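You operate a simulated robot arm through the tools that you are given. There is no shell and no other tool. Be economical: measure what you need, move in short steps, check, and stop when the job is done.

Carry out the task below with a simulated robot arm. There is one attempt and no reset: what you move stays moved.

Task
Take the plate with yellow handle on the top of the press bench and put it away on the top of the parts trolley. Take the red brush and leave it on the shelf under the test bench. Put the cup with yellow rim from the top of the cover table on the shelf of the cover table. Take the tub with green rim from the shelf of the cover table and leave it on the top of the long steel table. Put the clear cup in the sink. Press the white counter button two times. Turn the shaker timer dial to 5 s. Open the table flap. Any order will do. Set down upright: cup with yellow rim, clear cup.

Only the result counts: the job must be done as asked and must still hold three seconds after the hand-in. Knocking over, shifting, dropping, spilling or breaking anything else fails it. A push-on lid holds only when it is set on centred and level and pressed home; a screw cap is set on level and turned clockwise until tight.

Robot
A 7-joint arm with a two-finger gripper on a trunk, on a base that drives. Base frame: it is fixed to the floor where the robot stands at the start and does not move with it; the origin is under the middle of the robot, x ahead of it, y to its left, z up; the surface under the hand at the start is at about z = 800. Units: mm, rad, N and s.
With the tool pointing down near the work surface it reaches from about 320 to 760 mm from the robot's upright axis, wherever it stands. Its first joint turns from -2.897 to 2.897 rad. Places, roughly: clear cup [3000, 250, 750]; cup with yellow rim [2000, 2000, 750]; plate with yellow handle (15x10x8 cm) [500, 100, 800]; red brush (11x5x6 cm) [1100, 2500, 900]; shaker timer dial [3600, 100, 900]; shelf of the cover table [2500, 1800, 300]; shelf under the test bench [3100, 200, 300]; sink [6600, -700, 700]; table flap [-900, 6300, 900]; top of the long steel table [1300, 2900, 900]; top of the parts trolley [5000, -2800, 800]; tub with green rim [3000, 2000, 250]; white counter button [3400, 300, 800]. Payload 1.71 kg.
The TCP is the grasp point between the finger pads, 20 mm short of the fingertips. In the tool frame z runs along the fingers and y along their closing line. Largest opening 96 mm; the body of the gripper starts 113 mm behind the TCP.
Orientation is that of the tool frame in the base frame, as [roll, pitch, yaw] about the fixed x, y, z axes, in that order (R = Rz(yaw) Ry(pitch) Rx(roll)). With the fingers straight down and closing along the base's y, the tool's x points along the base's -x, its y along +y and its z along -z.

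Tools
- The arm moves only by the tool drive_tool. Its argument "motion" is a list of rows, each a list of 7 numbers: the finger opening in mm, from 0 to 96, then the shift along the tool's x, y, z in mm, then the turn, a rotation vector about the tool's x, y, z in degrees. In form: [[jaw, dx, dy, dz, wx, wy, wz], ...]. A call has 1 to 12 rows; each row shifts and turns the commanded pose from where the row before left it, along the tool's axes as they then stand. Each row takes 0.2 s and may step no farther than 50 mm and 0.15 rad from the row before; otherwise, or with a gripper value out of range, the whole call is refused. Where a pose cannot be reached the arm comes as near as it can. A force on the tool above 40 N (or 10 N above the force at the start of the call, whichever is more), or a blocked arm, ends the call early, and 0.2 s more pass. Each finger travels about 153 mm/s and halts on what it meets, pressing with about 33 N; the grip force reading is that of the motor and also rises with nothing between the fingers. The clock runs only during rows and for 0.2 s after the last one: add rows that do not move to give the fingers time. It gives the time, the measured TCP pose, the force on the tool (base axes), the opening and the grip force at its end, in the units of the frame above (readings bear some noise), with the torque about the TCP (base axes, N m) and any sound that the robot's microphone picked up, and new pictures: "show" is both (left out), scene, wrist or none.
- Cameras (640 x 400 px; columns grow to the right, rows downward): "scene" is now at [40.7, 139.4, 1566.7]; the picture's right is [-0.19, -0.98, 0.00], its down [-0.79, 0.15, -0.59] and it looks along [0.58, -0.12, -0.80] (base axes); focal length 271 px, centre (320, 200). "wrist" rides on the gripper at [66, 14, -145] in the tool frame; the picture's right is [-0.21, 0.98, 0.00], its down [-0.88, -0.18, -0.45] and it looks along [-0.44, -0.09, 0.90] (tool axes); focal length 275 px, centre (320, 200).
- lift_body(by): slides the trunk up (or, below 0, down) by that many mm; the arm and the scene camera ride with it, the base frame stays. It gives what a move gives, with no picture.
- roll_base(legs): drives the robot by 1 to 6 legs, each [ahead, turn to the left] in mm and rad, along the robot's own axes; the way and the turn of a leg run together, so that a leg with both is an arc; at most 1500 mm and 3.142 rad a leg. The arm and the cameras ride along, it lands a little off, and it stops where it bumps. It gives what a move gives, and a new picture of the scene camera.
- head_to(pan, tilt): turns the head with the scene camera to pan (to the left, within 2.705 rad either way) and tilt (down, from -0.506 to 1.204), counted from straight ahead of the robot. It gives what a move gives, and a new picture of the scene camera.
- point_at(camera, pixels): for up to 12 pixels [column, row] of the newest picture of that camera ("zoom" is the newest enlarged one), the place [x, y, z] in the base frame of the surface seen there, good to about 2 mm. It takes no simulated time.
- inspect(camera, box): a new picture of the part [left, top, right, bottom] of that camera's present view, enlarged. It takes no simulated time.
- job_done(): hands the job in; it is judged then, once.

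Keep the steps short. Do not move on a guess: measure, check each grasp and each placing, and mend mistakes. In all there are 131 turns and 260 pictures (those below and enlarged ones count). Leave the gripper open and the arm clear of the work at the hand-in unless told otherwise, and finish with a single line.

The tools are called after "Emit:" as a command line: name --pt "numbers of a row" for each row, then --argument value for the rest, lists and objects as JSON in quotes. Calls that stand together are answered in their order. drive_tool: Moves the arm, as the interface text tells. Its arguments: {"type":"object","properties":{"motion":{"type":"array","items":{"type":"array","items":{"type":"number"}}},"show":{"type":"string","enum":["both","scene","wrist","none"]}},"required":["motion"]} The other tools are called the same way: lift_body (by) slides the trunk up or down; roll_base (legs) drives the base; head_to (pan, tilt) turns the head that bears the scene camera; point_at (camera, pixels) gives the place of the surface under pixels of a picture; inspect (camera, box) takes an enlarged picture of a part of a camera's view; job_done () hands the job in.

At the start:

```text
time: 0.0
position: [505.6, 34.8, 1033.5]
tool_rot: [3.14, -0.002, 3.141]
ft_force: [-0.7, -0.1, 0.4]
ft_torque: [-0.04, -0.02, 0.0]
width: 96.1
grip_force: 0.0
trunk travel left (down, up): [-175.0, 211.0]
robot x, y, heading: [-2.9, 1.1, -0.002]
head pan, tilt: [-0.195, 0.92]
```

scene: 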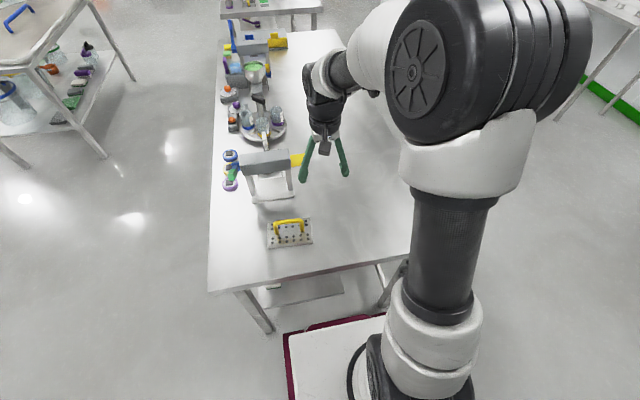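
wrist: 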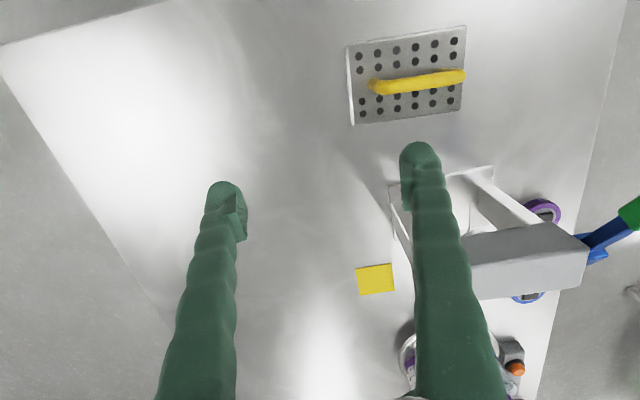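

I see the plate with its yellow handle in the wrist picture (handle about (375,86) to (462,76)). I measure it first.

Emit:
point_at --camera "wrist" --pixels '[[375, 86], [418, 81], [462, 76], [349, 48], [466, 28], [353, 124], [463, 110], [410, 100], [300, 100]]'

Emit:
inspect --camera "wrist" --box '[330, 10, 490, 140]'

Emit:
head_to --pan 0.0 --tilt 0.3

Emit:
head_to --pan 0.8 --tilt 0.4

Emit:
head_to --pan -0.8 --tilt 0.3

```text
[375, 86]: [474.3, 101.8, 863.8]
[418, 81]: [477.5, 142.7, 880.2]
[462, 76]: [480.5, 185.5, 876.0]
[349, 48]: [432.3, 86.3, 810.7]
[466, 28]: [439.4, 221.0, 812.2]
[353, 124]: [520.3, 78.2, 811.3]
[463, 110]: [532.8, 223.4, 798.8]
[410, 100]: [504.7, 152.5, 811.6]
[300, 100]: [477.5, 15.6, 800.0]
```

```text
3.08 times, centred on (410, 75) of wrist
```

zoom: 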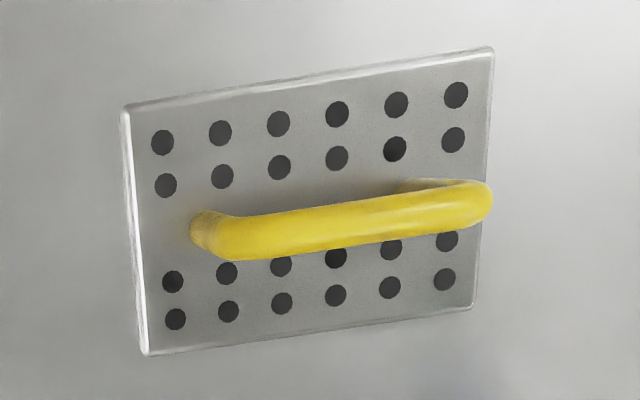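

```text
time: 1.0
position: [490.5, 36.5, 1039.1]
tool_rot: [-3.141, 0.016, 3.141]
ft_force: [-0.1, -0.2, 0.0]
ft_torque: [0.04, -0.02, 0.04]
width: 96.0
grip_force: 0.0
trunk travel left (down, up): [-175.0, 211.0]
robot x, y, heading: [-1.9, -1.8, 0.001]
head pan, tilt: [0.0, 0.3]
```

scene: 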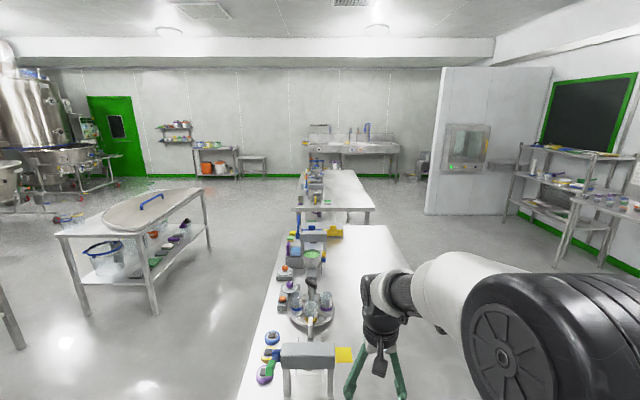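

```text
time: 2.1
position: [489.0, 35.9, 1039.8]
tool_rot: [-3.141, 0.014, 3.141]
ft_force: [0.2, 0.9, 0.3]
ft_torque: [-0.01, 0.01, -0.03]
width: 96.1
grip_force: 0.0
trunk travel left (down, up): [-175.0, 211.0]
robot x, y, heading: [1.2, -0.6, 0.005]
head pan, tilt: [0.799, 0.4]
```

scene: 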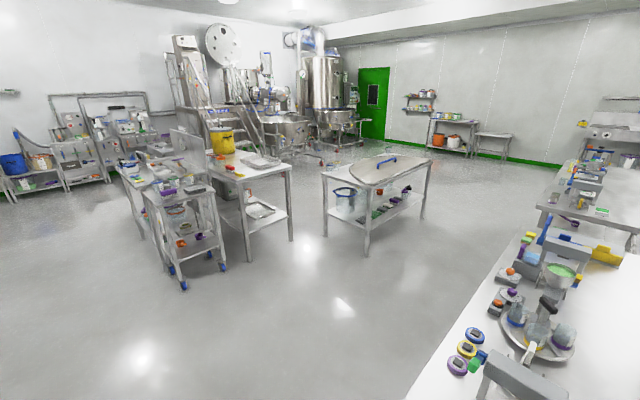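

```text
time: 3.8
position: [489.4, 35.3, 1040.0]
tool_rot: [-3.14, 0.014, 3.141]
ft_force: [-0.7, 0.4, 0.0]
ft_torque: [0.02, -0.01, 0.0]
width: 96.1
grip_force: 0.2
trunk travel left (down, up): [-175.0, 211.0]
robot x, y, heading: [-2.9, -0.1, -0.007]
head pan, tilt: [-0.799, 0.3]
```

scene: 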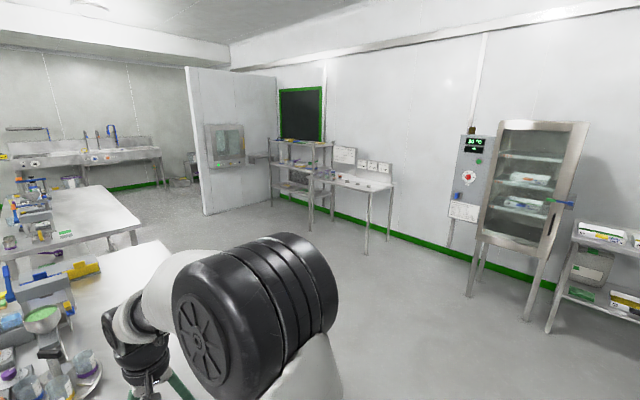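

The handle runs along y at x≈478, y 100–187, top z≈880. I turn the tool by about 94° so the fingers close along x, and move above the handle.

Emit:
drive_tool --pt "60 0 50 0 0 0 7.8" --pt "60 6.8 49.5 0 0 0 7.8" --pt "60 13.3 6.7 0 0 0 7.8" --pt "60 0 0 0 0 0 7.8" --pt "60 0 0 0 0 0 7.8" --pt "60 0 0 0 0 0 7.8" --pt "60 0 0 0 0 0 7.8" --pt "60 0 0 0 0 0 7.8" --pt "60 0 0 0 0 0 7.8" --pt "60 0 0 0 0 0 7.8" --pt "60 0 0 0 0 0 7.8" --pt "60 0 0 0 0 0 7.8" --show "wrist"

```text
time: 6.4
position: [479.3, 145.2, 1038.9]
tool_rot: [3.126, -0.001, 1.505]
ft_force: [0.3, 0.7, 0.0]
ft_torque: [-0.02, -0.03, -0.01]
width: 60.0
grip_force: 0.1
trunk travel left (down, up): [-175.0, 211.0]
robot x, y, heading: [1.3, 0.9, -0.002]
head pan, tilt: [-0.799, 0.3]
```

wrist: 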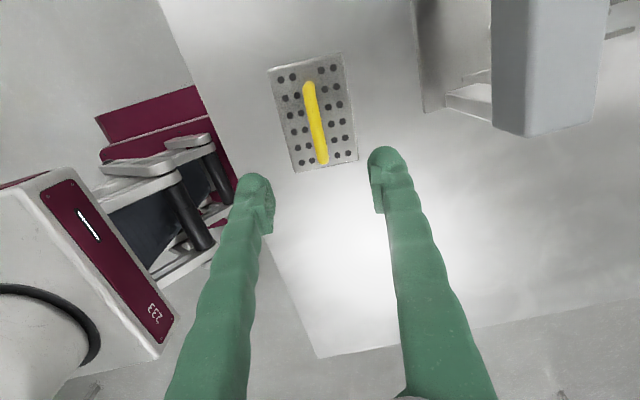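

Aligned over the handle. I descend 120 mm and check.

Emit:
drive_tool --pt "60 0 0 40 0 0 0" --pt "60 0 0 40 0 0 0" --pt "60 0 0 40 0 0 0" --pt "60 0 0 0 0 0 0" --show "wrist"

```text
time: 7.4
position: [480.0, 144.1, 921.2]
tool_rot: [3.128, 0.0, 1.508]
ft_force: [-0.6, 0.1, -0.6]
ft_torque: [-0.03, 0.03, 0.03]
width: 60.2
grip_force: 0.1
trunk travel left (down, up): [-175.0, 211.0]
robot x, y, heading: [-0.2, -1.7, -0.0]
head pan, tilt: [-0.799, 0.3]
```

wrist: 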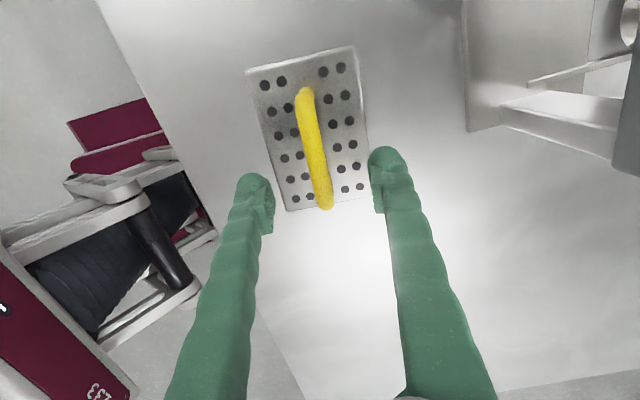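

Handle is between the fingers. Down 51 mm more, then close, then lift.

Emit:
drive_tool --pt "60 0 0 30 0 0 0" --pt "60 0 0 21 0 0 0" --pt "60 0 0 0 0 0 0" --pt "0 0 0 0 0 0 0" --pt "0 0 0 0 0 0 0" --pt "0 0 0 0 0 0 0" --show "wrist"

```text
time: 8.8
position: [481.3, 146.7, 868.5]
tool_rot: [3.128, 0.0, 1.508]
ft_force: [0.2, 0.7, 0.3]
ft_torque: [-0.04, -0.01, -0.02]
width: 8.3
grip_force: 32.6
trunk travel left (down, up): [-175.0, 211.0]
robot x, y, heading: [1.1, -4.8, 0.001]
head pan, tilt: [-0.799, 0.3]
```

wrist: 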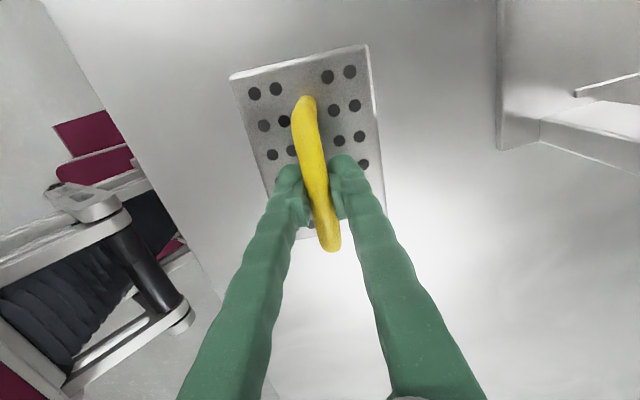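

Gripped at 8.3 mm opening. Lift.

Emit:
drive_tool --pt "0 0 0 -20 0 0 0" --pt "0 0 0 -40 0 0 0" --pt "0 0 0 -50 0 0 0" --pt "0 0 0 -50 0 0 0" --pt "0 0 0 -50 0 0 0" --pt "0 0 0 0 0 0 0" --show "wrist"

Emit:
head_to --pan -0.5 --tilt 0.25

Emit:
inspect --camera "scene" --box '[100, 80, 400, 268]'

```text
time: 10.2
position: [477.7, 146.2, 1080.4]
tool_rot: [3.13, 0.0, 1.509]
ft_force: [-0.3, -0.5, -3.9]
ft_torque: [-0.04, 0.03, -0.01]
width: 8.4
grip_force: 32.5
trunk travel left (down, up): [-175.0, 211.0]
robot x, y, heading: [3.1, 1.0, 0.002]
head pan, tilt: [-0.799, 0.3]
```

wrist: 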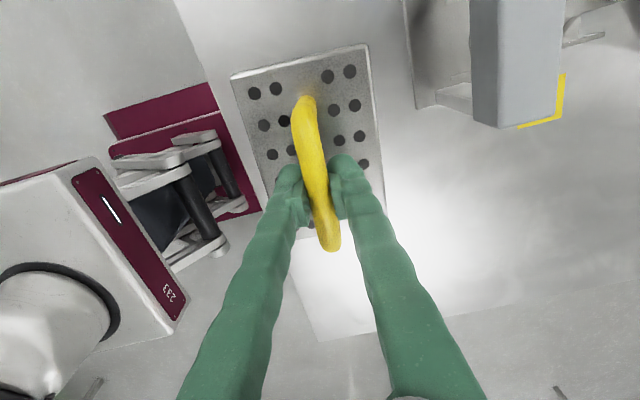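

```text
time: 11.0
position: [478.1, 146.1, 1079.1]
tool_rot: [3.126, 0.0, 1.509]
ft_force: [0.3, 0.4, -3.6]
ft_torque: [0.0, 0.04, 0.01]
width: 8.2
grip_force: 33.3
trunk travel left (down, up): [-175.0, 211.0]
robot x, y, heading: [-0.0, 6.3, 0.002]
head pan, tilt: [-0.499, 0.25]
```

scene: 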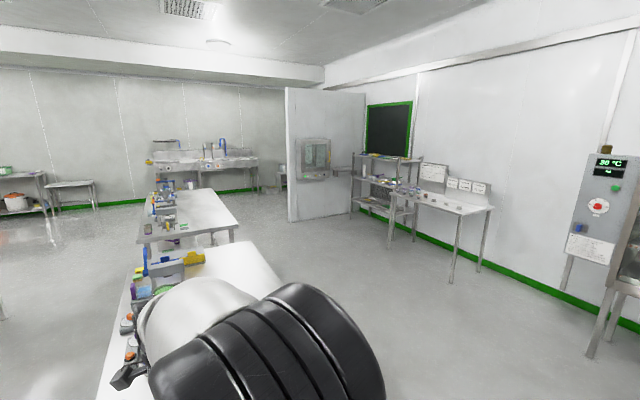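

```text
2.13 times, centred on (250, 174) of scene
```

zoom: 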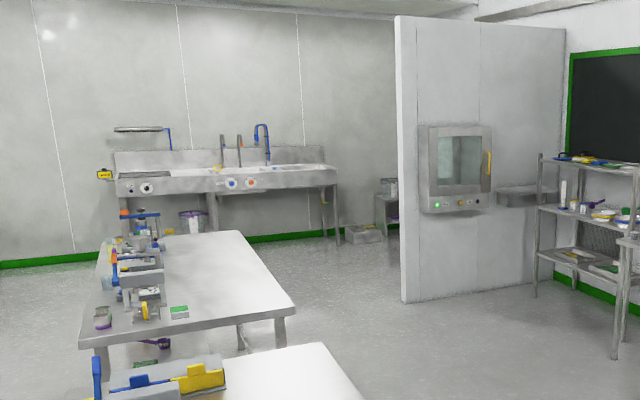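

Plate is held (-3.9 N). I measure the furniture toward [5000,-2800].

Emit:
point_at --camera "scene" --pixels '[[380, 158], [375, 182], [410, 190], [400, 210], [450, 203], [485, 209], [350, 175], [292, 215], [200, 215], [240, 155], [230, 225], [285, 285]]'

Emit:
inspect --camera "scene" --box '[330, 130, 500, 240]'

```text
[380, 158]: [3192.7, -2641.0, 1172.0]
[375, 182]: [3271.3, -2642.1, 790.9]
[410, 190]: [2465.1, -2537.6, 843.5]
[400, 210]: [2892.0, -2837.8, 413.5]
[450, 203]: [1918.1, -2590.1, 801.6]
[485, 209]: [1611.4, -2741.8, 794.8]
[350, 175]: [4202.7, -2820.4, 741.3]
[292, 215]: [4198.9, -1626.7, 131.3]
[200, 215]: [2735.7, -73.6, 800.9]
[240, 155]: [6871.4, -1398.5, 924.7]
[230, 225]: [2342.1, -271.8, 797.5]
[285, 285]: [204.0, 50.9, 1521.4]
```

```text
3.64 times, centred on (415, 185) of scene
```

zoom: 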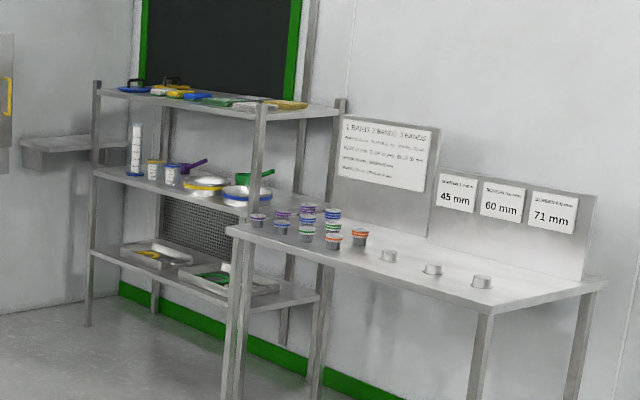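

The parts trolley must be behind the partition (which ends at y≈-1630 at x≈4200). I drive the free aisle at y≈-1000.

Emit:
roll_base --legs '[[0, -1.571], [1000, 0], [0, 1.571], [1500, 0], [1000, 0]]'

```text
time: 38.1
position: [2961.8, -912.9, 1078.4]
tool_rot: [3.127, -0.002, 1.494]
ft_force: [0.7, -0.3, -2.9]
ft_torque: [-0.02, 0.03, 0.04]
width: 8.3
grip_force: 32.7
trunk travel left (down, up): [-175.0, 211.0]
robot x, y, heading: [2483.5, -1054.4, -0.012]
head pan, tilt: [-0.499, 0.25]
```

scene: 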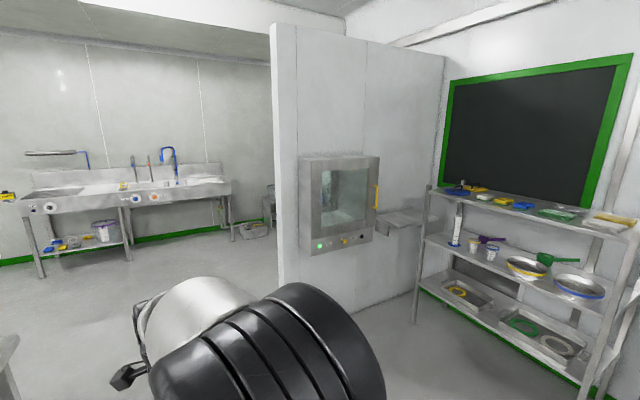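

Continue past the partition and turn the head right.

Emit:
roll_base --legs '[[1500, 0.0], [900, 0]]'

Emit:
head_to --pan -1.5 --tilt 0.5

```text
time: 50.8
position: [5351.8, -992.6, 1086.0]
tool_rot: [3.113, -0.003, 1.47]
ft_force: [0.2, -0.1, -4.4]
ft_torque: [-0.02, 0.01, -0.02]
width: 8.6
grip_force: 32.8
trunk travel left (down, up): [-175.0, 211.0]
robot x, y, heading: [4882.5, -1120.4, -0.046]
head pan, tilt: [-0.499, 0.25]
```

scene: 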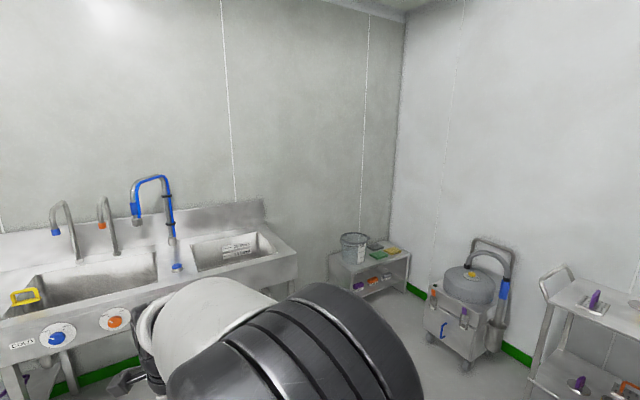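

```text
time: 52.0
position: [5335.2, -992.7, 1093.3]
tool_rot: [3.099, -0.006, 1.47]
ft_force: [0.2, -0.2, -3.0]
ft_torque: [-0.02, 0.06, 0.0]
width: 8.6
grip_force: 32.8
trunk travel left (down, up): [-175.0, 211.0]
robot x, y, heading: [4885.2, -1120.8, -0.043]
head pan, tilt: [-1.499, 0.499]
```

scene: 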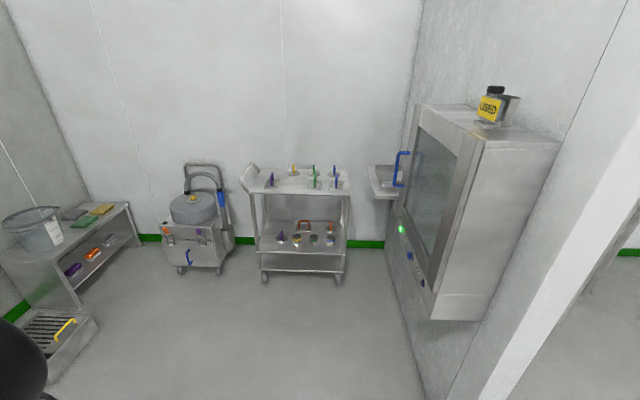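

The trolley stands at pixel (298,182). Zoom and measure its top.

Emit:
inspect --camera "scene" --box '[230, 150, 390, 250]'

Emit:
point_at --camera "scene" --pixels '[[262, 171], [258, 190], [345, 190], [345, 170], [300, 184], [293, 172], [315, 172], [271, 180], [336, 180], [420, 290], [190, 265]]'

```text
4.00 times, centred on (310, 200) of scene
```

zoom: 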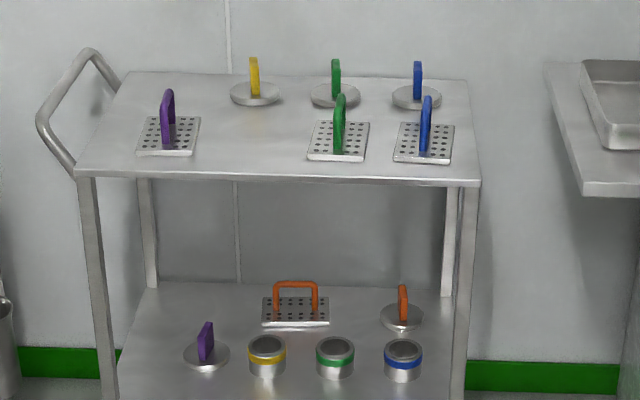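

```text
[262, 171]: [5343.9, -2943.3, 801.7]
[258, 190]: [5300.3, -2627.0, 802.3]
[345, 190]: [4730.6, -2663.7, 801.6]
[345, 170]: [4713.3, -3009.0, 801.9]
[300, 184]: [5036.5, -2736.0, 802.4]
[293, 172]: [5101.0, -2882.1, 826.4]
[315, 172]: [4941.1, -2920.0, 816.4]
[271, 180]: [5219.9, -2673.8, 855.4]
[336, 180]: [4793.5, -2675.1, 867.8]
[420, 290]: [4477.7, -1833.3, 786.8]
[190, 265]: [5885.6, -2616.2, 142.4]
```

I measure the gap between the purple-handled and green-handled plates.

Emit:
point_at --camera "zoom" --pixels '[[191, 154], [199, 119], [310, 158], [316, 123], [230, 98], [255, 104], [310, 100], [250, 172], [168, 92], [340, 95]]'

Emit:
roll_base --legs '[[180, 0], [0, -1.528], [1050, 0]]'

Emit:
head_to --pan 0 --tilt 0.9

```text
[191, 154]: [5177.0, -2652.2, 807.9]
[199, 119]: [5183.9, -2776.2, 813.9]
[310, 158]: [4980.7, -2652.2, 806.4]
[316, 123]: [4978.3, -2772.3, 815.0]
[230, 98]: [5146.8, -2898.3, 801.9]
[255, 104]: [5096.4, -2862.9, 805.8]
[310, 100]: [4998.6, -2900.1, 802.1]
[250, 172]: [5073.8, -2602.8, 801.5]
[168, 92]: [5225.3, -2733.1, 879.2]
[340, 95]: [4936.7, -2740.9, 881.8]
```

```text
time: 63.3
position: [5275.0, -2603.8, 1093.3]
tool_rot: [3.099, -0.006, -0.015]
ft_force: [-0.2, 0.0, -4.2]
ft_torque: [0.05, 0.01, -0.03]
width: 8.7
grip_force: 32.5
trunk travel left (down, up): [-175.0, 211.0]
robot x, y, heading: [5107.9, -2166.9, -1.525]
head pan, tilt: [-1.499, 0.499]
```

scene: 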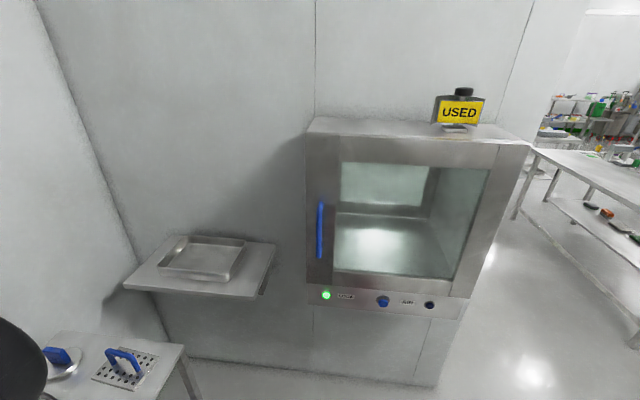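

```text
time: 64.9
position: [5272.1, -2587.8, 1100.5]
tool_rot: [3.082, -0.006, -0.014]
ft_force: [0.3, -0.1, -4.0]
ft_torque: [0.03, 0.02, 0.01]
width: 8.2
grip_force: 33.1
trunk travel left (down, up): [-175.0, 211.0]
robot x, y, heading: [5108.9, -2168.4, -1.528]
head pan, tilt: [0.0, 0.901]
```

scene: 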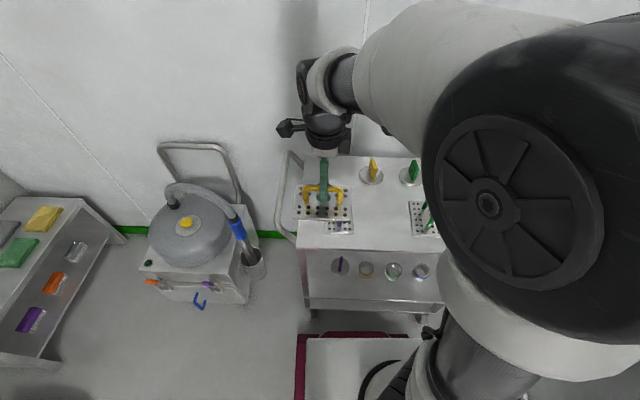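

Gap centre x≈5079, plate centre target y≈-2705, surface z 802. I level the tool, shift over the gap and begin the turn back by 90°.

Emit:
drive_tool --pt "0 -38.2 25.4 0 3.4 0 0" --pt "0 -38.2 25.4 0 0 0 0" --pt "0 -38.2 25.4 0 0 0 0" --pt "0 -38.2 25.4 0 0 0 0" --pt "0 -38.2 25.4 0 0 0 0" --pt "0 0 0 0 0 0 -8.4" --pt "0 0 0 0 0 0 -8.4" --pt "0 0 0 0 0 0 -8.4" --pt "0 0 0 0 0 0 -8.4" --pt "0 0 0 0 0 0 -8.4" --pt "0 0 0 0 0 0 -8.4" --show "none"

Emit:
drive_tool --pt "0 0 0 0 0 0 -8.1" --pt "0 0 0 0 0 0 -8.1" --pt "0 0 0 0 0 0 -8.1" --pt "0 0 0 0 0 0 -8.1" --pt "0 0 0 0 0 0 -8" --pt "0 0 0 0 0 0 0" --show "both"

```text
time: 67.3
position: [5079.6, -2711.1, 1099.7]
tool_rot: [3.137, -0.002, 0.866]
ft_force: [-1.0, 0.8, -4.2]
ft_torque: [-0.01, -0.03, 0.0]
width: 8.3
grip_force: 33.0
trunk travel left (down, up): [-175.0, 211.0]
robot x, y, heading: [5107.5, -2164.3, -1.525]
head pan, tilt: [0.0, 0.901]
```

```text
time: 68.7
position: [5079.9, -2711.2, 1100.6]
tool_rot: [3.138, 0.0, 1.571]
ft_force: [0.0, -0.1, -3.1]
ft_torque: [0.0, 0.01, 0.0]
width: 8.3
grip_force: 33.0
trunk travel left (down, up): [-175.0, 211.0]
robot x, y, heading: [5106.9, -2161.2, -1.527]
head pan, tilt: [0.0, 0.901]
```

scene: 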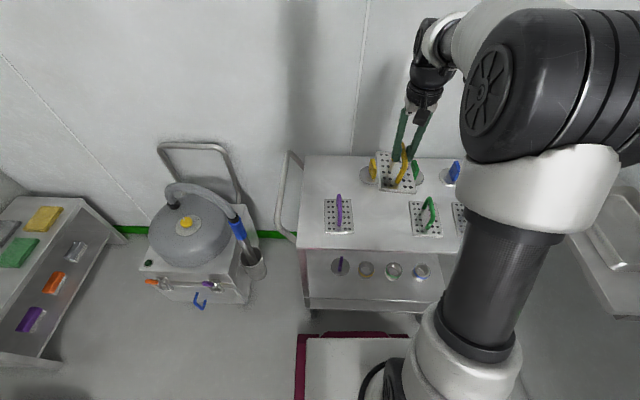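
wrist: 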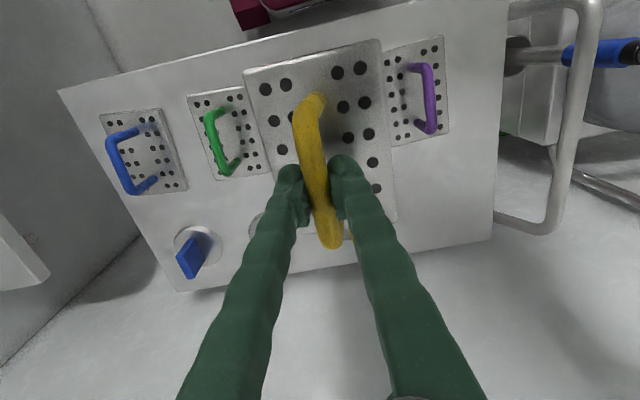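

Plate hovers over the gap. Lower in steps to TCP z≈874.

Emit:
drive_tool --pt "0 -8 0 45 0 0 0" --pt "0 0 0 45 0 0 0" --pt "0 0 0 45 0 0 0" --pt "0 0 0 45 0 0 0" --pt "0 0 0 30 0 0 0" --pt "0 0 0 0 0 0 0" --show "both"

```text
time: 70.1
position: [5083.9, -2719.8, 891.1]
tool_rot: [3.135, -0.001, 1.571]
ft_force: [-0.5, 1.3, -3.4]
ft_torque: [0.0, 0.04, 0.01]
width: 8.4
grip_force: 32.8
trunk travel left (down, up): [-175.0, 211.0]
robot x, y, heading: [5107.4, -2165.3, -1.527]
head pan, tilt: [0.0, 0.901]
```

scene: 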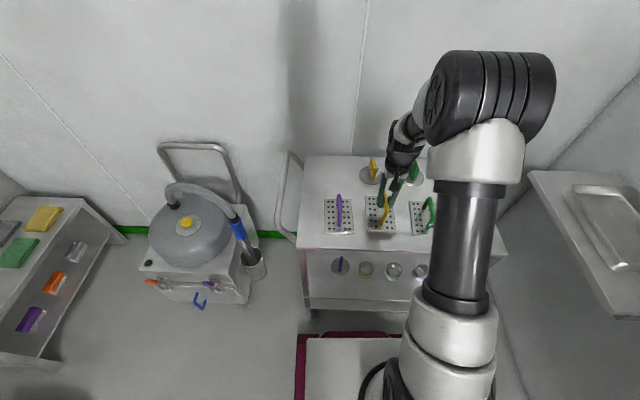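
wrist: 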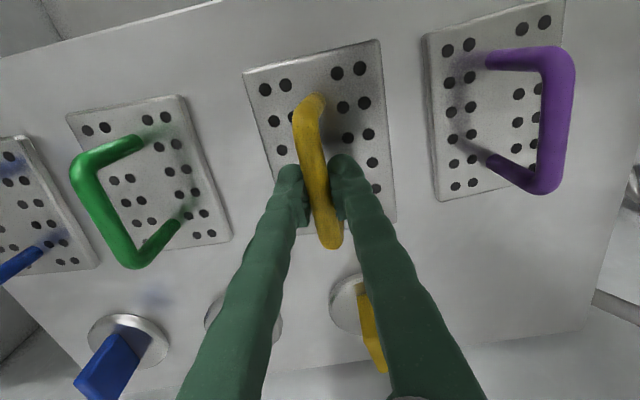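

Well clear of both neighbours. Lower ~20 mm slowly until contact.

Emit:
drive_tool --pt "8 0 0 8 0 0 0" --pt "8 0 0 6 0 0 0" --pt "8 0 0 4 0 0 0" --pt "8 0 0 2 0 0 0" --pt "8 0 0 0 0 0 0" --show "wrist"

```text
time: 71.3
position: [5083.8, -2718.3, 868.3]
tool_rot: [3.134, -0.005, 1.571]
ft_force: [-3.2, 0.4, 0.7]
ft_torque: [0.05, 0.03, 0.03]
width: 9.8
grip_force: 1.7
trunk travel left (down, up): [-175.0, 211.0]
robot x, y, heading: [5109.6, -2165.6, -1.528]
head pan, tilt: [0.0, 0.901]
```

wrist: 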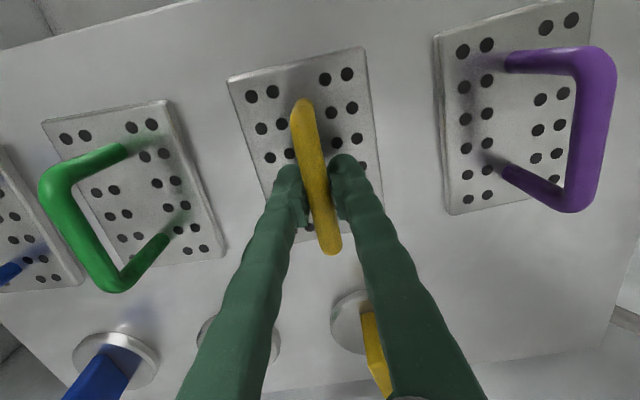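

It rests. Open to 50 and rise straight up.

Emit:
drive_tool --pt "50 0 0 0 0 0 0" --pt "50 0 0 0 0 0 0" --pt "50 0 0 -40 0 0 0" --pt "50 0 0 -50 0 0 0" --pt "50 0 0 -50 0 0 0" --pt "90 0 0 -50 0 0 0" --pt "90 0 0 -20 0 0 0" --show "both"

```text
time: 72.9
position: [5080.9, -2720.6, 1082.2]
tool_rot: [3.138, 0.0, 1.569]
ft_force: [-0.6, 0.2, -0.2]
ft_torque: [0.01, 0.02, 0.02]
width: 89.9
grip_force: 0.0
trunk travel left (down, up): [-175.0, 211.0]
robot x, y, heading: [5105.5, -2163.7, -1.529]
head pan, tilt: [0.0, 0.901]
```

scene: 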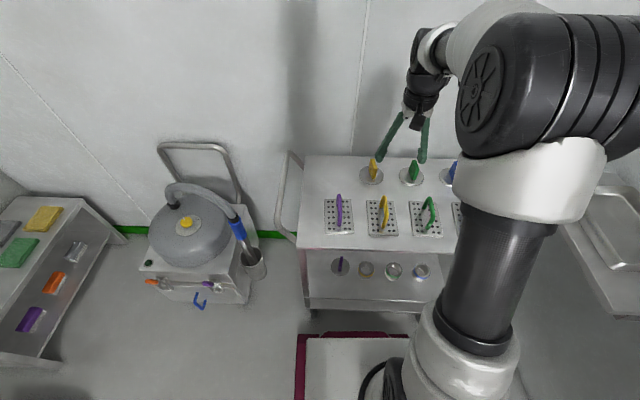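
wrist: 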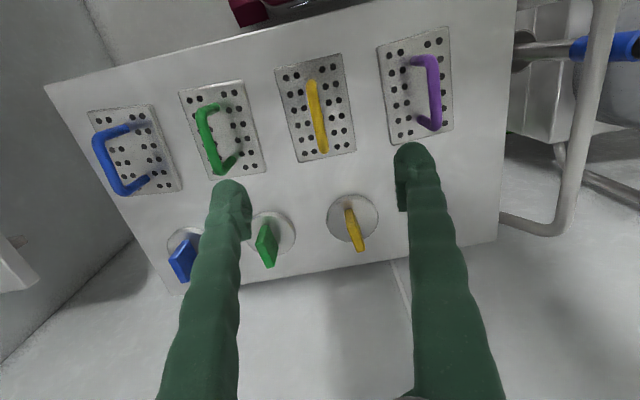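

Plate stands on the trolley top. Next: the test bench. I back out, turn and drive to its right side, then look.

Emit:
roll_base --legs '[[-1100, 0], [0, -1.614], [1500, 0], [350, 0], [0, -1.571]]'

Emit:
head_to --pan 0.3 --tilt 0.6

```text
time: 97.4
position: [3339.0, -505.2, 1081.7]
tool_rot: [3.136, -0.001, -1.661]
ft_force: [-0.2, -0.8, 0.3]
ft_torque: [-0.01, -0.03, -0.01]
width: 89.9
grip_force: 0.0
trunk travel left (down, up): [-175.0, 211.0]
robot x, y, heading: [3254.0, -1054.4, 1.521]
head pan, tilt: [0.0, 0.901]
```

scene: 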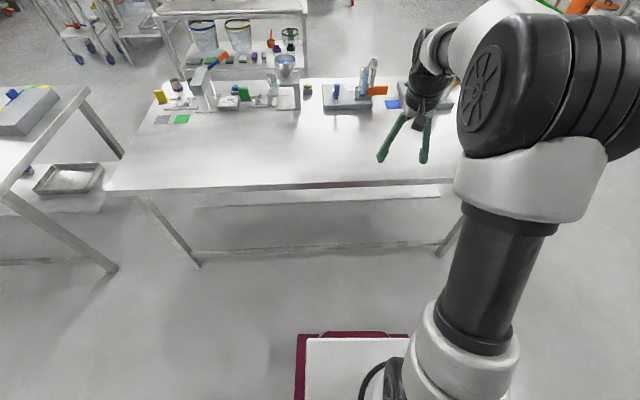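

```text
time: 98.2
position: [3336.7, -519.3, 1089.7]
tool_rot: [3.134, 0.014, -1.663]
ft_force: [-0.3, -0.8, -0.4]
ft_torque: [-0.04, 0.0, 0.01]
width: 90.0
grip_force: 0.0
trunk travel left (down, up): [-175.0, 211.0]
robot x, y, heading: [3256.5, -1055.0, 1.523]
head pan, tilt: [0.3, 0.6]
```

scene: 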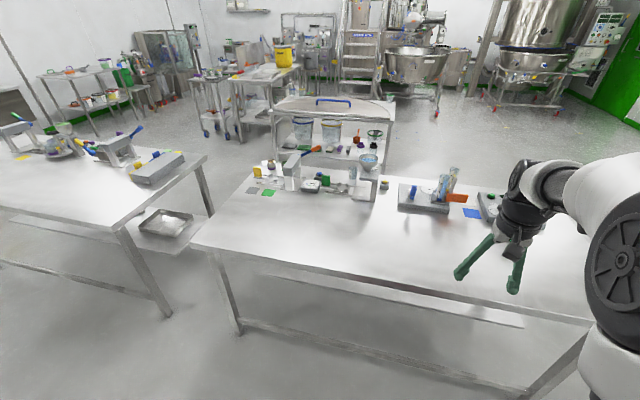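

Emit:
inspect --camera "scene" --box '[230, 130, 400, 236]'

Emit:
inspect --camera "scene" --box '[370, 150, 530, 250]'

Emit:
point_at --camera "scene" --pixels '[[264, 195], [320, 184], [370, 160], [384, 183], [440, 185], [425, 200], [490, 200], [300, 220], [275, 165], [207, 250], [196, 240], [460, 230]]'

```text
3.76 times, centred on (315, 183) of scene
```

zoom: 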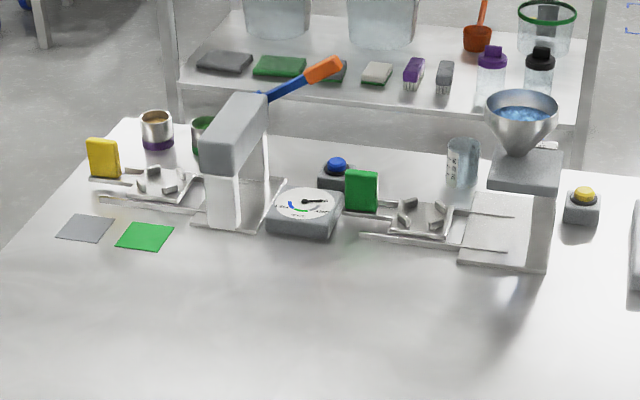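

```text
4.00 times, centred on (450, 200) of scene
```

zoom: 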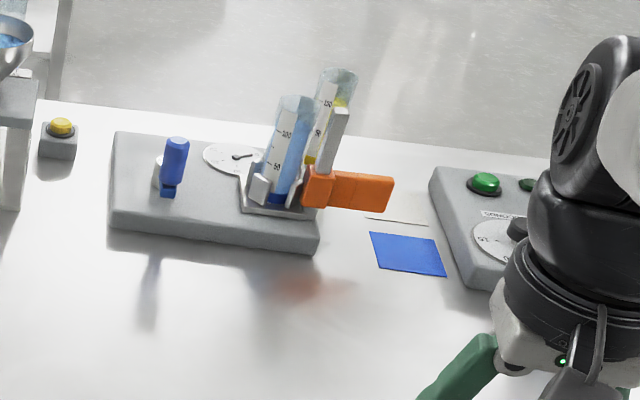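

```text
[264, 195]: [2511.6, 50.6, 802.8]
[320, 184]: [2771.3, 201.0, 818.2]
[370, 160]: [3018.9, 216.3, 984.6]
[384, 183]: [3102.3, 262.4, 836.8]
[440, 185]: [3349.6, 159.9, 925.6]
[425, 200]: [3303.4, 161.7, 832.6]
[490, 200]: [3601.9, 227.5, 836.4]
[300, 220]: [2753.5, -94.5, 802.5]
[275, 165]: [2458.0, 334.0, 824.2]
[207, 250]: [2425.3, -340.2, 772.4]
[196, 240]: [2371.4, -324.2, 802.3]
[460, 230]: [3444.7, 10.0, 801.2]
```

The clear beaker sits behind the funnel unit; the shaker box with the dial is at x≈3600. The far side of the bench gives better reach, so I go round the +x end and face -y.

Emit:
roll_base --legs '[[0, -1.523], [1500, 0], [0, 1.571], [1500, 0], [500, 0]]'

Emit:
head_to --pan 1.3 --tilt 0.4

```text
time: 125.3
position: [4845.7, 1510.2, 1090.4]
tool_rot: [3.133, 0.015, -1.633]
ft_force: [0.3, -0.7, 0.2]
ft_torque: [-0.01, -0.01, -0.02]
width: 90.1
grip_force: 0.1
trunk travel left (down, up): [-175.0, 211.0]
robot x, y, heading: [4778.1, 972.2, 1.551]
head pan, tilt: [0.3, 0.6]
```

scene: 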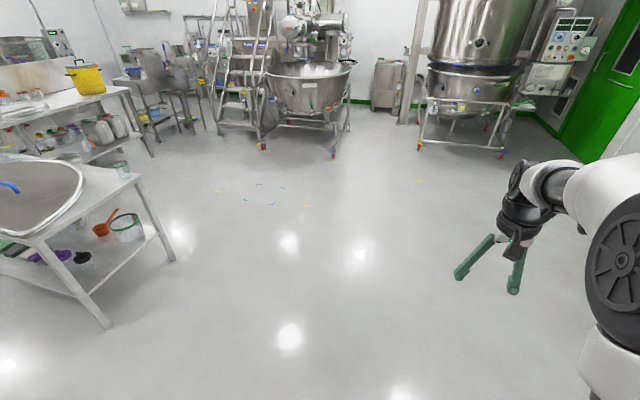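

```text
time: 126.6
position: [4843.6, 1494.3, 1096.9]
tool_rot: [3.134, 0.03, -1.632]
ft_force: [0.3, -0.2, -1.0]
ft_torque: [-0.01, 0.03, -0.02]
width: 89.7
grip_force: 0.2
trunk travel left (down, up): [-175.0, 211.0]
robot x, y, heading: [4776.1, 975.2, 1.556]
head pan, tilt: [1.3, 0.4]
```

scene: 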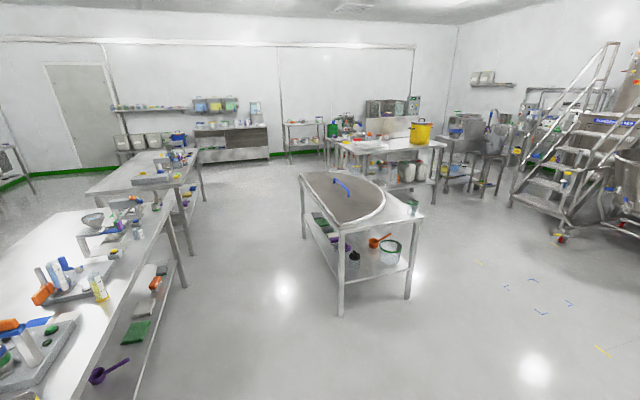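

I see the cover table with the green-rimmed tub at (390,252) and a cup at (411,206). Zoom and measure.

Emit:
inspect --camera "scene" --box '[290, 160, 450, 320]'

Emit:
inspect --camera "scene" --box '[0, 190, 200, 390]'

Emit:
point_at --camera "scene" --pixels '[[411, 206], [390, 246], [342, 222], [422, 216], [302, 176], [395, 182], [340, 255], [375, 270], [160, 215], [75, 330], [118, 330], [305, 270]]'

```text
2.50 times, centred on (370, 240) of scene
```

zoom: 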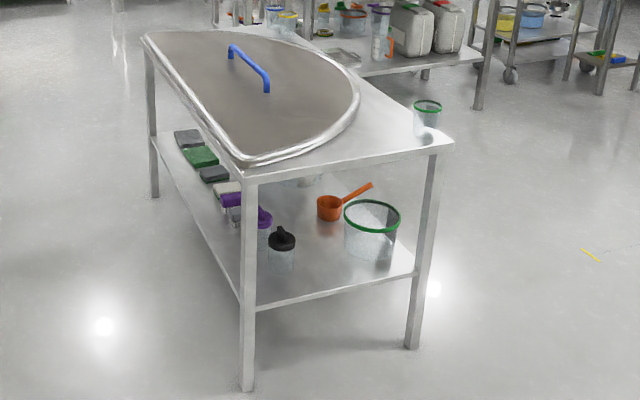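

```text
2.00 times, centred on (100, 290) of scene
```

zoom: 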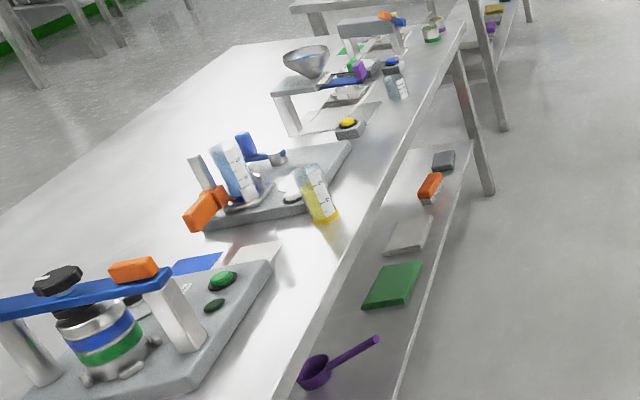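

```text
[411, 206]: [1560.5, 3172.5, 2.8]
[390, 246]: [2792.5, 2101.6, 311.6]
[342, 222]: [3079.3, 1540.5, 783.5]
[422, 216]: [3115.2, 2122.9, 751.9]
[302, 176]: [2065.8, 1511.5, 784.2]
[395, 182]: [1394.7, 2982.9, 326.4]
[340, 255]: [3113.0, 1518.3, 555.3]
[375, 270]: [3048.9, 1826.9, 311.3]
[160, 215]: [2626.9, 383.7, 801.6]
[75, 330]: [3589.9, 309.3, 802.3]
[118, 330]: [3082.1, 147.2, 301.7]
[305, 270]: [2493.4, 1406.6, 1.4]
```

Now drive between the tables and face the test bench.

Emit:
roll_base --legs '[[0, 1.586], [1280, 0], [0, 1.571], [180, 0]]'

Emit:
head_to --pan 0.3 --tilt 0.9

```text
time: 143.9
position: [3453.1, 270.8, 1093.4]
tool_rot: [3.133, 0.02, 1.555]
ft_force: [-0.2, -0.5, -1.2]
ft_torque: [0.15, 0.03, 0.01]
width: 90.0
grip_force: 0.1
trunk travel left (down, up): [-175.0, 211.0]
robot x, y, heading: [3493.7, 801.4, -1.546]
head pan, tilt: [1.3, 0.4]
```

scene: 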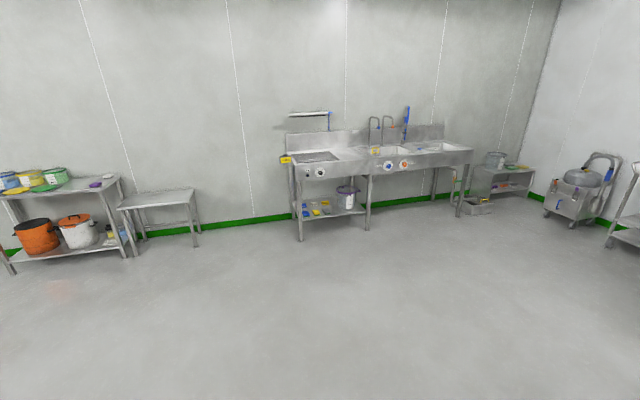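

```text
time: 145.2
position: [3451.2, 296.1, 1105.3]
tool_rot: [3.134, 0.044, 1.553]
ft_force: [0.4, 0.2, 0.2]
ft_torque: [-0.07, -0.04, -0.01]
width: 90.2
grip_force: 0.0
trunk travel left (down, up): [-175.0, 211.0]
robot x, y, heading: [3495.2, 798.3, -1.546]
head pan, tilt: [0.3, 0.901]
```

scene: 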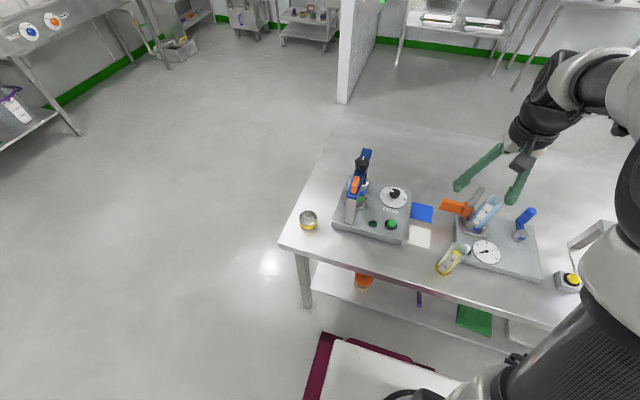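

Emit:
inspect --camera "scene" --box '[320, 140, 450, 260]'

Emit:
inspect --camera "scene" --box '[420, 180, 600, 310]'

Emit:
inspect --camera "wrist" --box '[0, 0, 640, 400]'

Emit:
point_at --camera "scene" --pixels '[[394, 192], [392, 222], [487, 250], [523, 222], [572, 280], [308, 215], [395, 205], [420, 236], [453, 250], [380, 245]]'

```text
3.33 times, centred on (385, 200) of scene
```

zoom: 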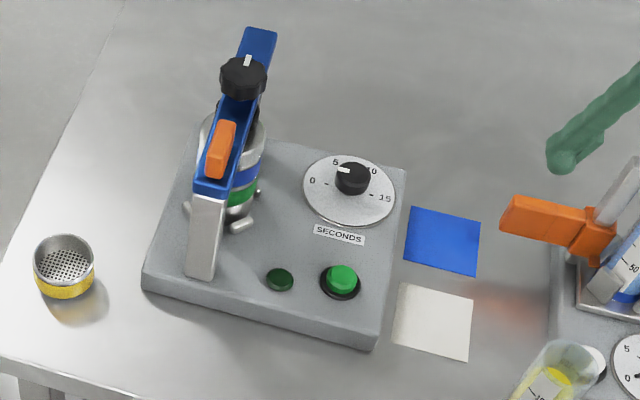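

```text
3.08 times, centred on (510, 245) of scene
```

zoom: 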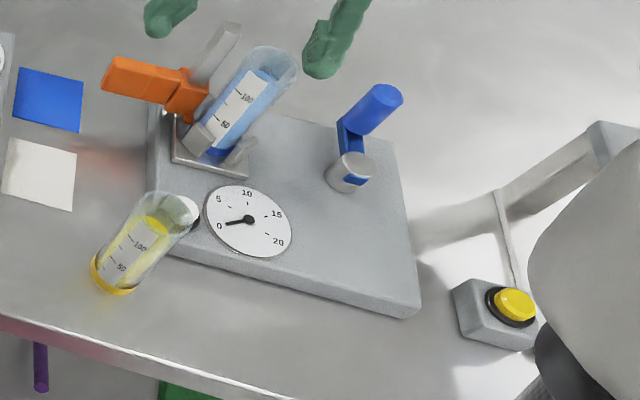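

```text
1.00 times, centred on (320, 200) of wrist (not enlarged: the box is as wide or as high as the picture)
```

zoom: 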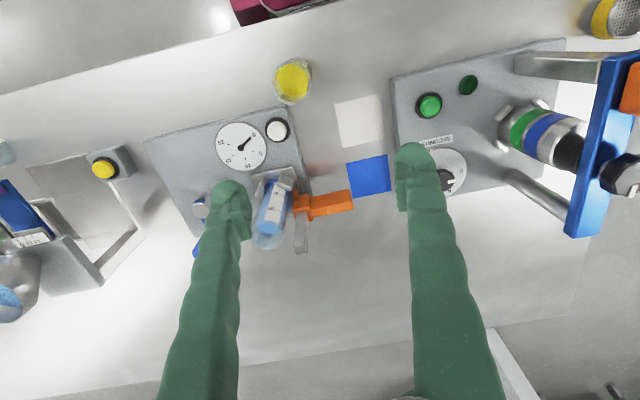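

```text
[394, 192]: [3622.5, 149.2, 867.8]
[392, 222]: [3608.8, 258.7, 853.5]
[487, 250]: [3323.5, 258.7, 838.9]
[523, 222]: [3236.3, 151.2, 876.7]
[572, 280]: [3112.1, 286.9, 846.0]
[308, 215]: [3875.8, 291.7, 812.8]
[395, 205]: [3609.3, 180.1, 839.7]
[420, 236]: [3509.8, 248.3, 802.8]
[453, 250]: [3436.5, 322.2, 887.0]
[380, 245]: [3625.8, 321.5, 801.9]
```

White button at wrist pixel (277,130), dial knob at (447,180). Measure both.

Emit:
point_at --camera "wrist" --pixels '[[277, 130], [271, 130], [283, 130], [277, 122], [277, 140], [292, 80], [446, 180], [455, 165], [440, 162], [305, 175], [243, 145], [262, 118]]'

Emit:
inspect --camera "wrist" --box '[220, 50, 340, 180]'

Emit:
inspect --camera "wrist" --box '[390, 130, 500, 220]'

```text
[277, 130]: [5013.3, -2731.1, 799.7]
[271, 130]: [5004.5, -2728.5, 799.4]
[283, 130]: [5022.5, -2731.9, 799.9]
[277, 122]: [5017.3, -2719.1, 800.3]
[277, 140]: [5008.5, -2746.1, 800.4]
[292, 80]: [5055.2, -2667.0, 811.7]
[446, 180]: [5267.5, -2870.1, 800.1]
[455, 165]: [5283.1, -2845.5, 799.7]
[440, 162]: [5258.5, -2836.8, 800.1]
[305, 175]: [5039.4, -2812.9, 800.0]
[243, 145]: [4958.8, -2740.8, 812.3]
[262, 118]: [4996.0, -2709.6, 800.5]
```

```text
3.08 times, centred on (280, 115) of wrist
```

zoom: 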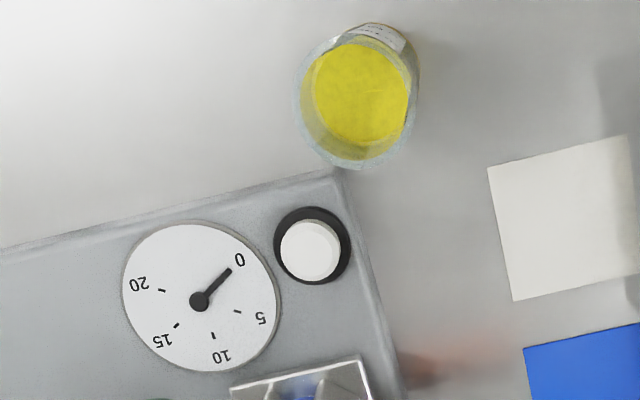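

```text
4.44 times, centred on (445, 175) of wrist
```

zoom: 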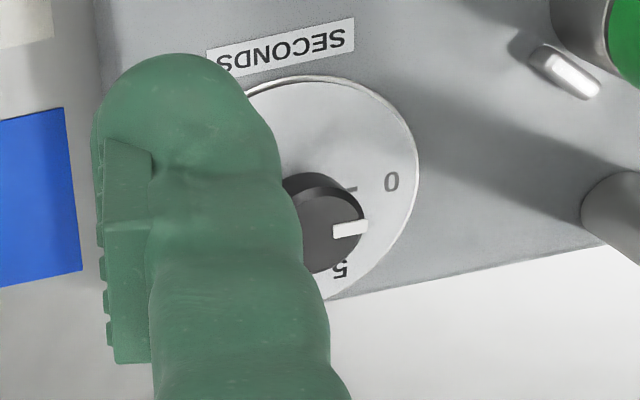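

The wrist point readings were from an old picture; I measure on the zoom images instead.

Emit:
point_at --camera "zoom" --pixels '[[320, 240], [350, 229], [335, 231], [367, 227], [340, 268], [391, 181], [418, 165], [345, 190], [330, 80], [300, 210]]'

Emit:
inspect --camera "scene" --box '[370, 175, 420, 210]'

Emit:
point_at --camera "zoom" --pixels '[[320, 200]]'

Emit:
inspect --camera "wrist" --box '[220, 50, 340, 180]'

Emit:
point_at --camera "zoom" --pixels '[[311, 250], [290, 250], [335, 250], [311, 230], [311, 270], [344, 240], [199, 300], [360, 165], [360, 25], [305, 95], [415, 95]]'

```text
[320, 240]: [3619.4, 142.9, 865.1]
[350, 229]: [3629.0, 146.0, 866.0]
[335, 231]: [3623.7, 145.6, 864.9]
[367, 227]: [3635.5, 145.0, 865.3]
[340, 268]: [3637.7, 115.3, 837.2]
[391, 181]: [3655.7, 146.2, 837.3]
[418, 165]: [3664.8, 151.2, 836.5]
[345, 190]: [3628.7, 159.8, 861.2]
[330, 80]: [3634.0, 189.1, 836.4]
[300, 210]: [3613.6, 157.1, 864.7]
```

```text
11.43 times, centred on (395, 192) of scene
```

zoom: 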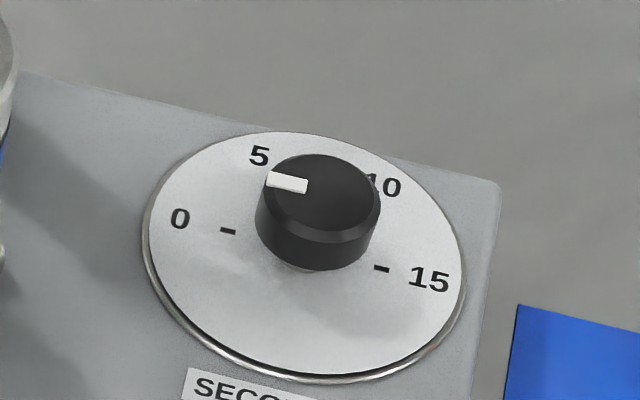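

```text
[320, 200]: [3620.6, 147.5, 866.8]
```

```text
3.08 times, centred on (280, 115) of wrist
```

zoom: 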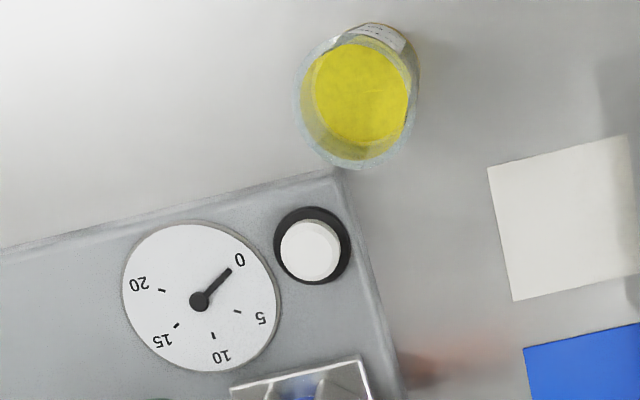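

```text
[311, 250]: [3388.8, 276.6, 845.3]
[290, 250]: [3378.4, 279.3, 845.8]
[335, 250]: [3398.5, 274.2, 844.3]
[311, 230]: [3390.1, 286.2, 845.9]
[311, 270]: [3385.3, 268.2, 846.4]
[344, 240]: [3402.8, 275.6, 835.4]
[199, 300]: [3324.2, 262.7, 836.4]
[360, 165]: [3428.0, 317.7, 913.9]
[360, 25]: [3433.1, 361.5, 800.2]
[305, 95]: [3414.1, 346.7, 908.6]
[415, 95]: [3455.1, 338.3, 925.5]
```

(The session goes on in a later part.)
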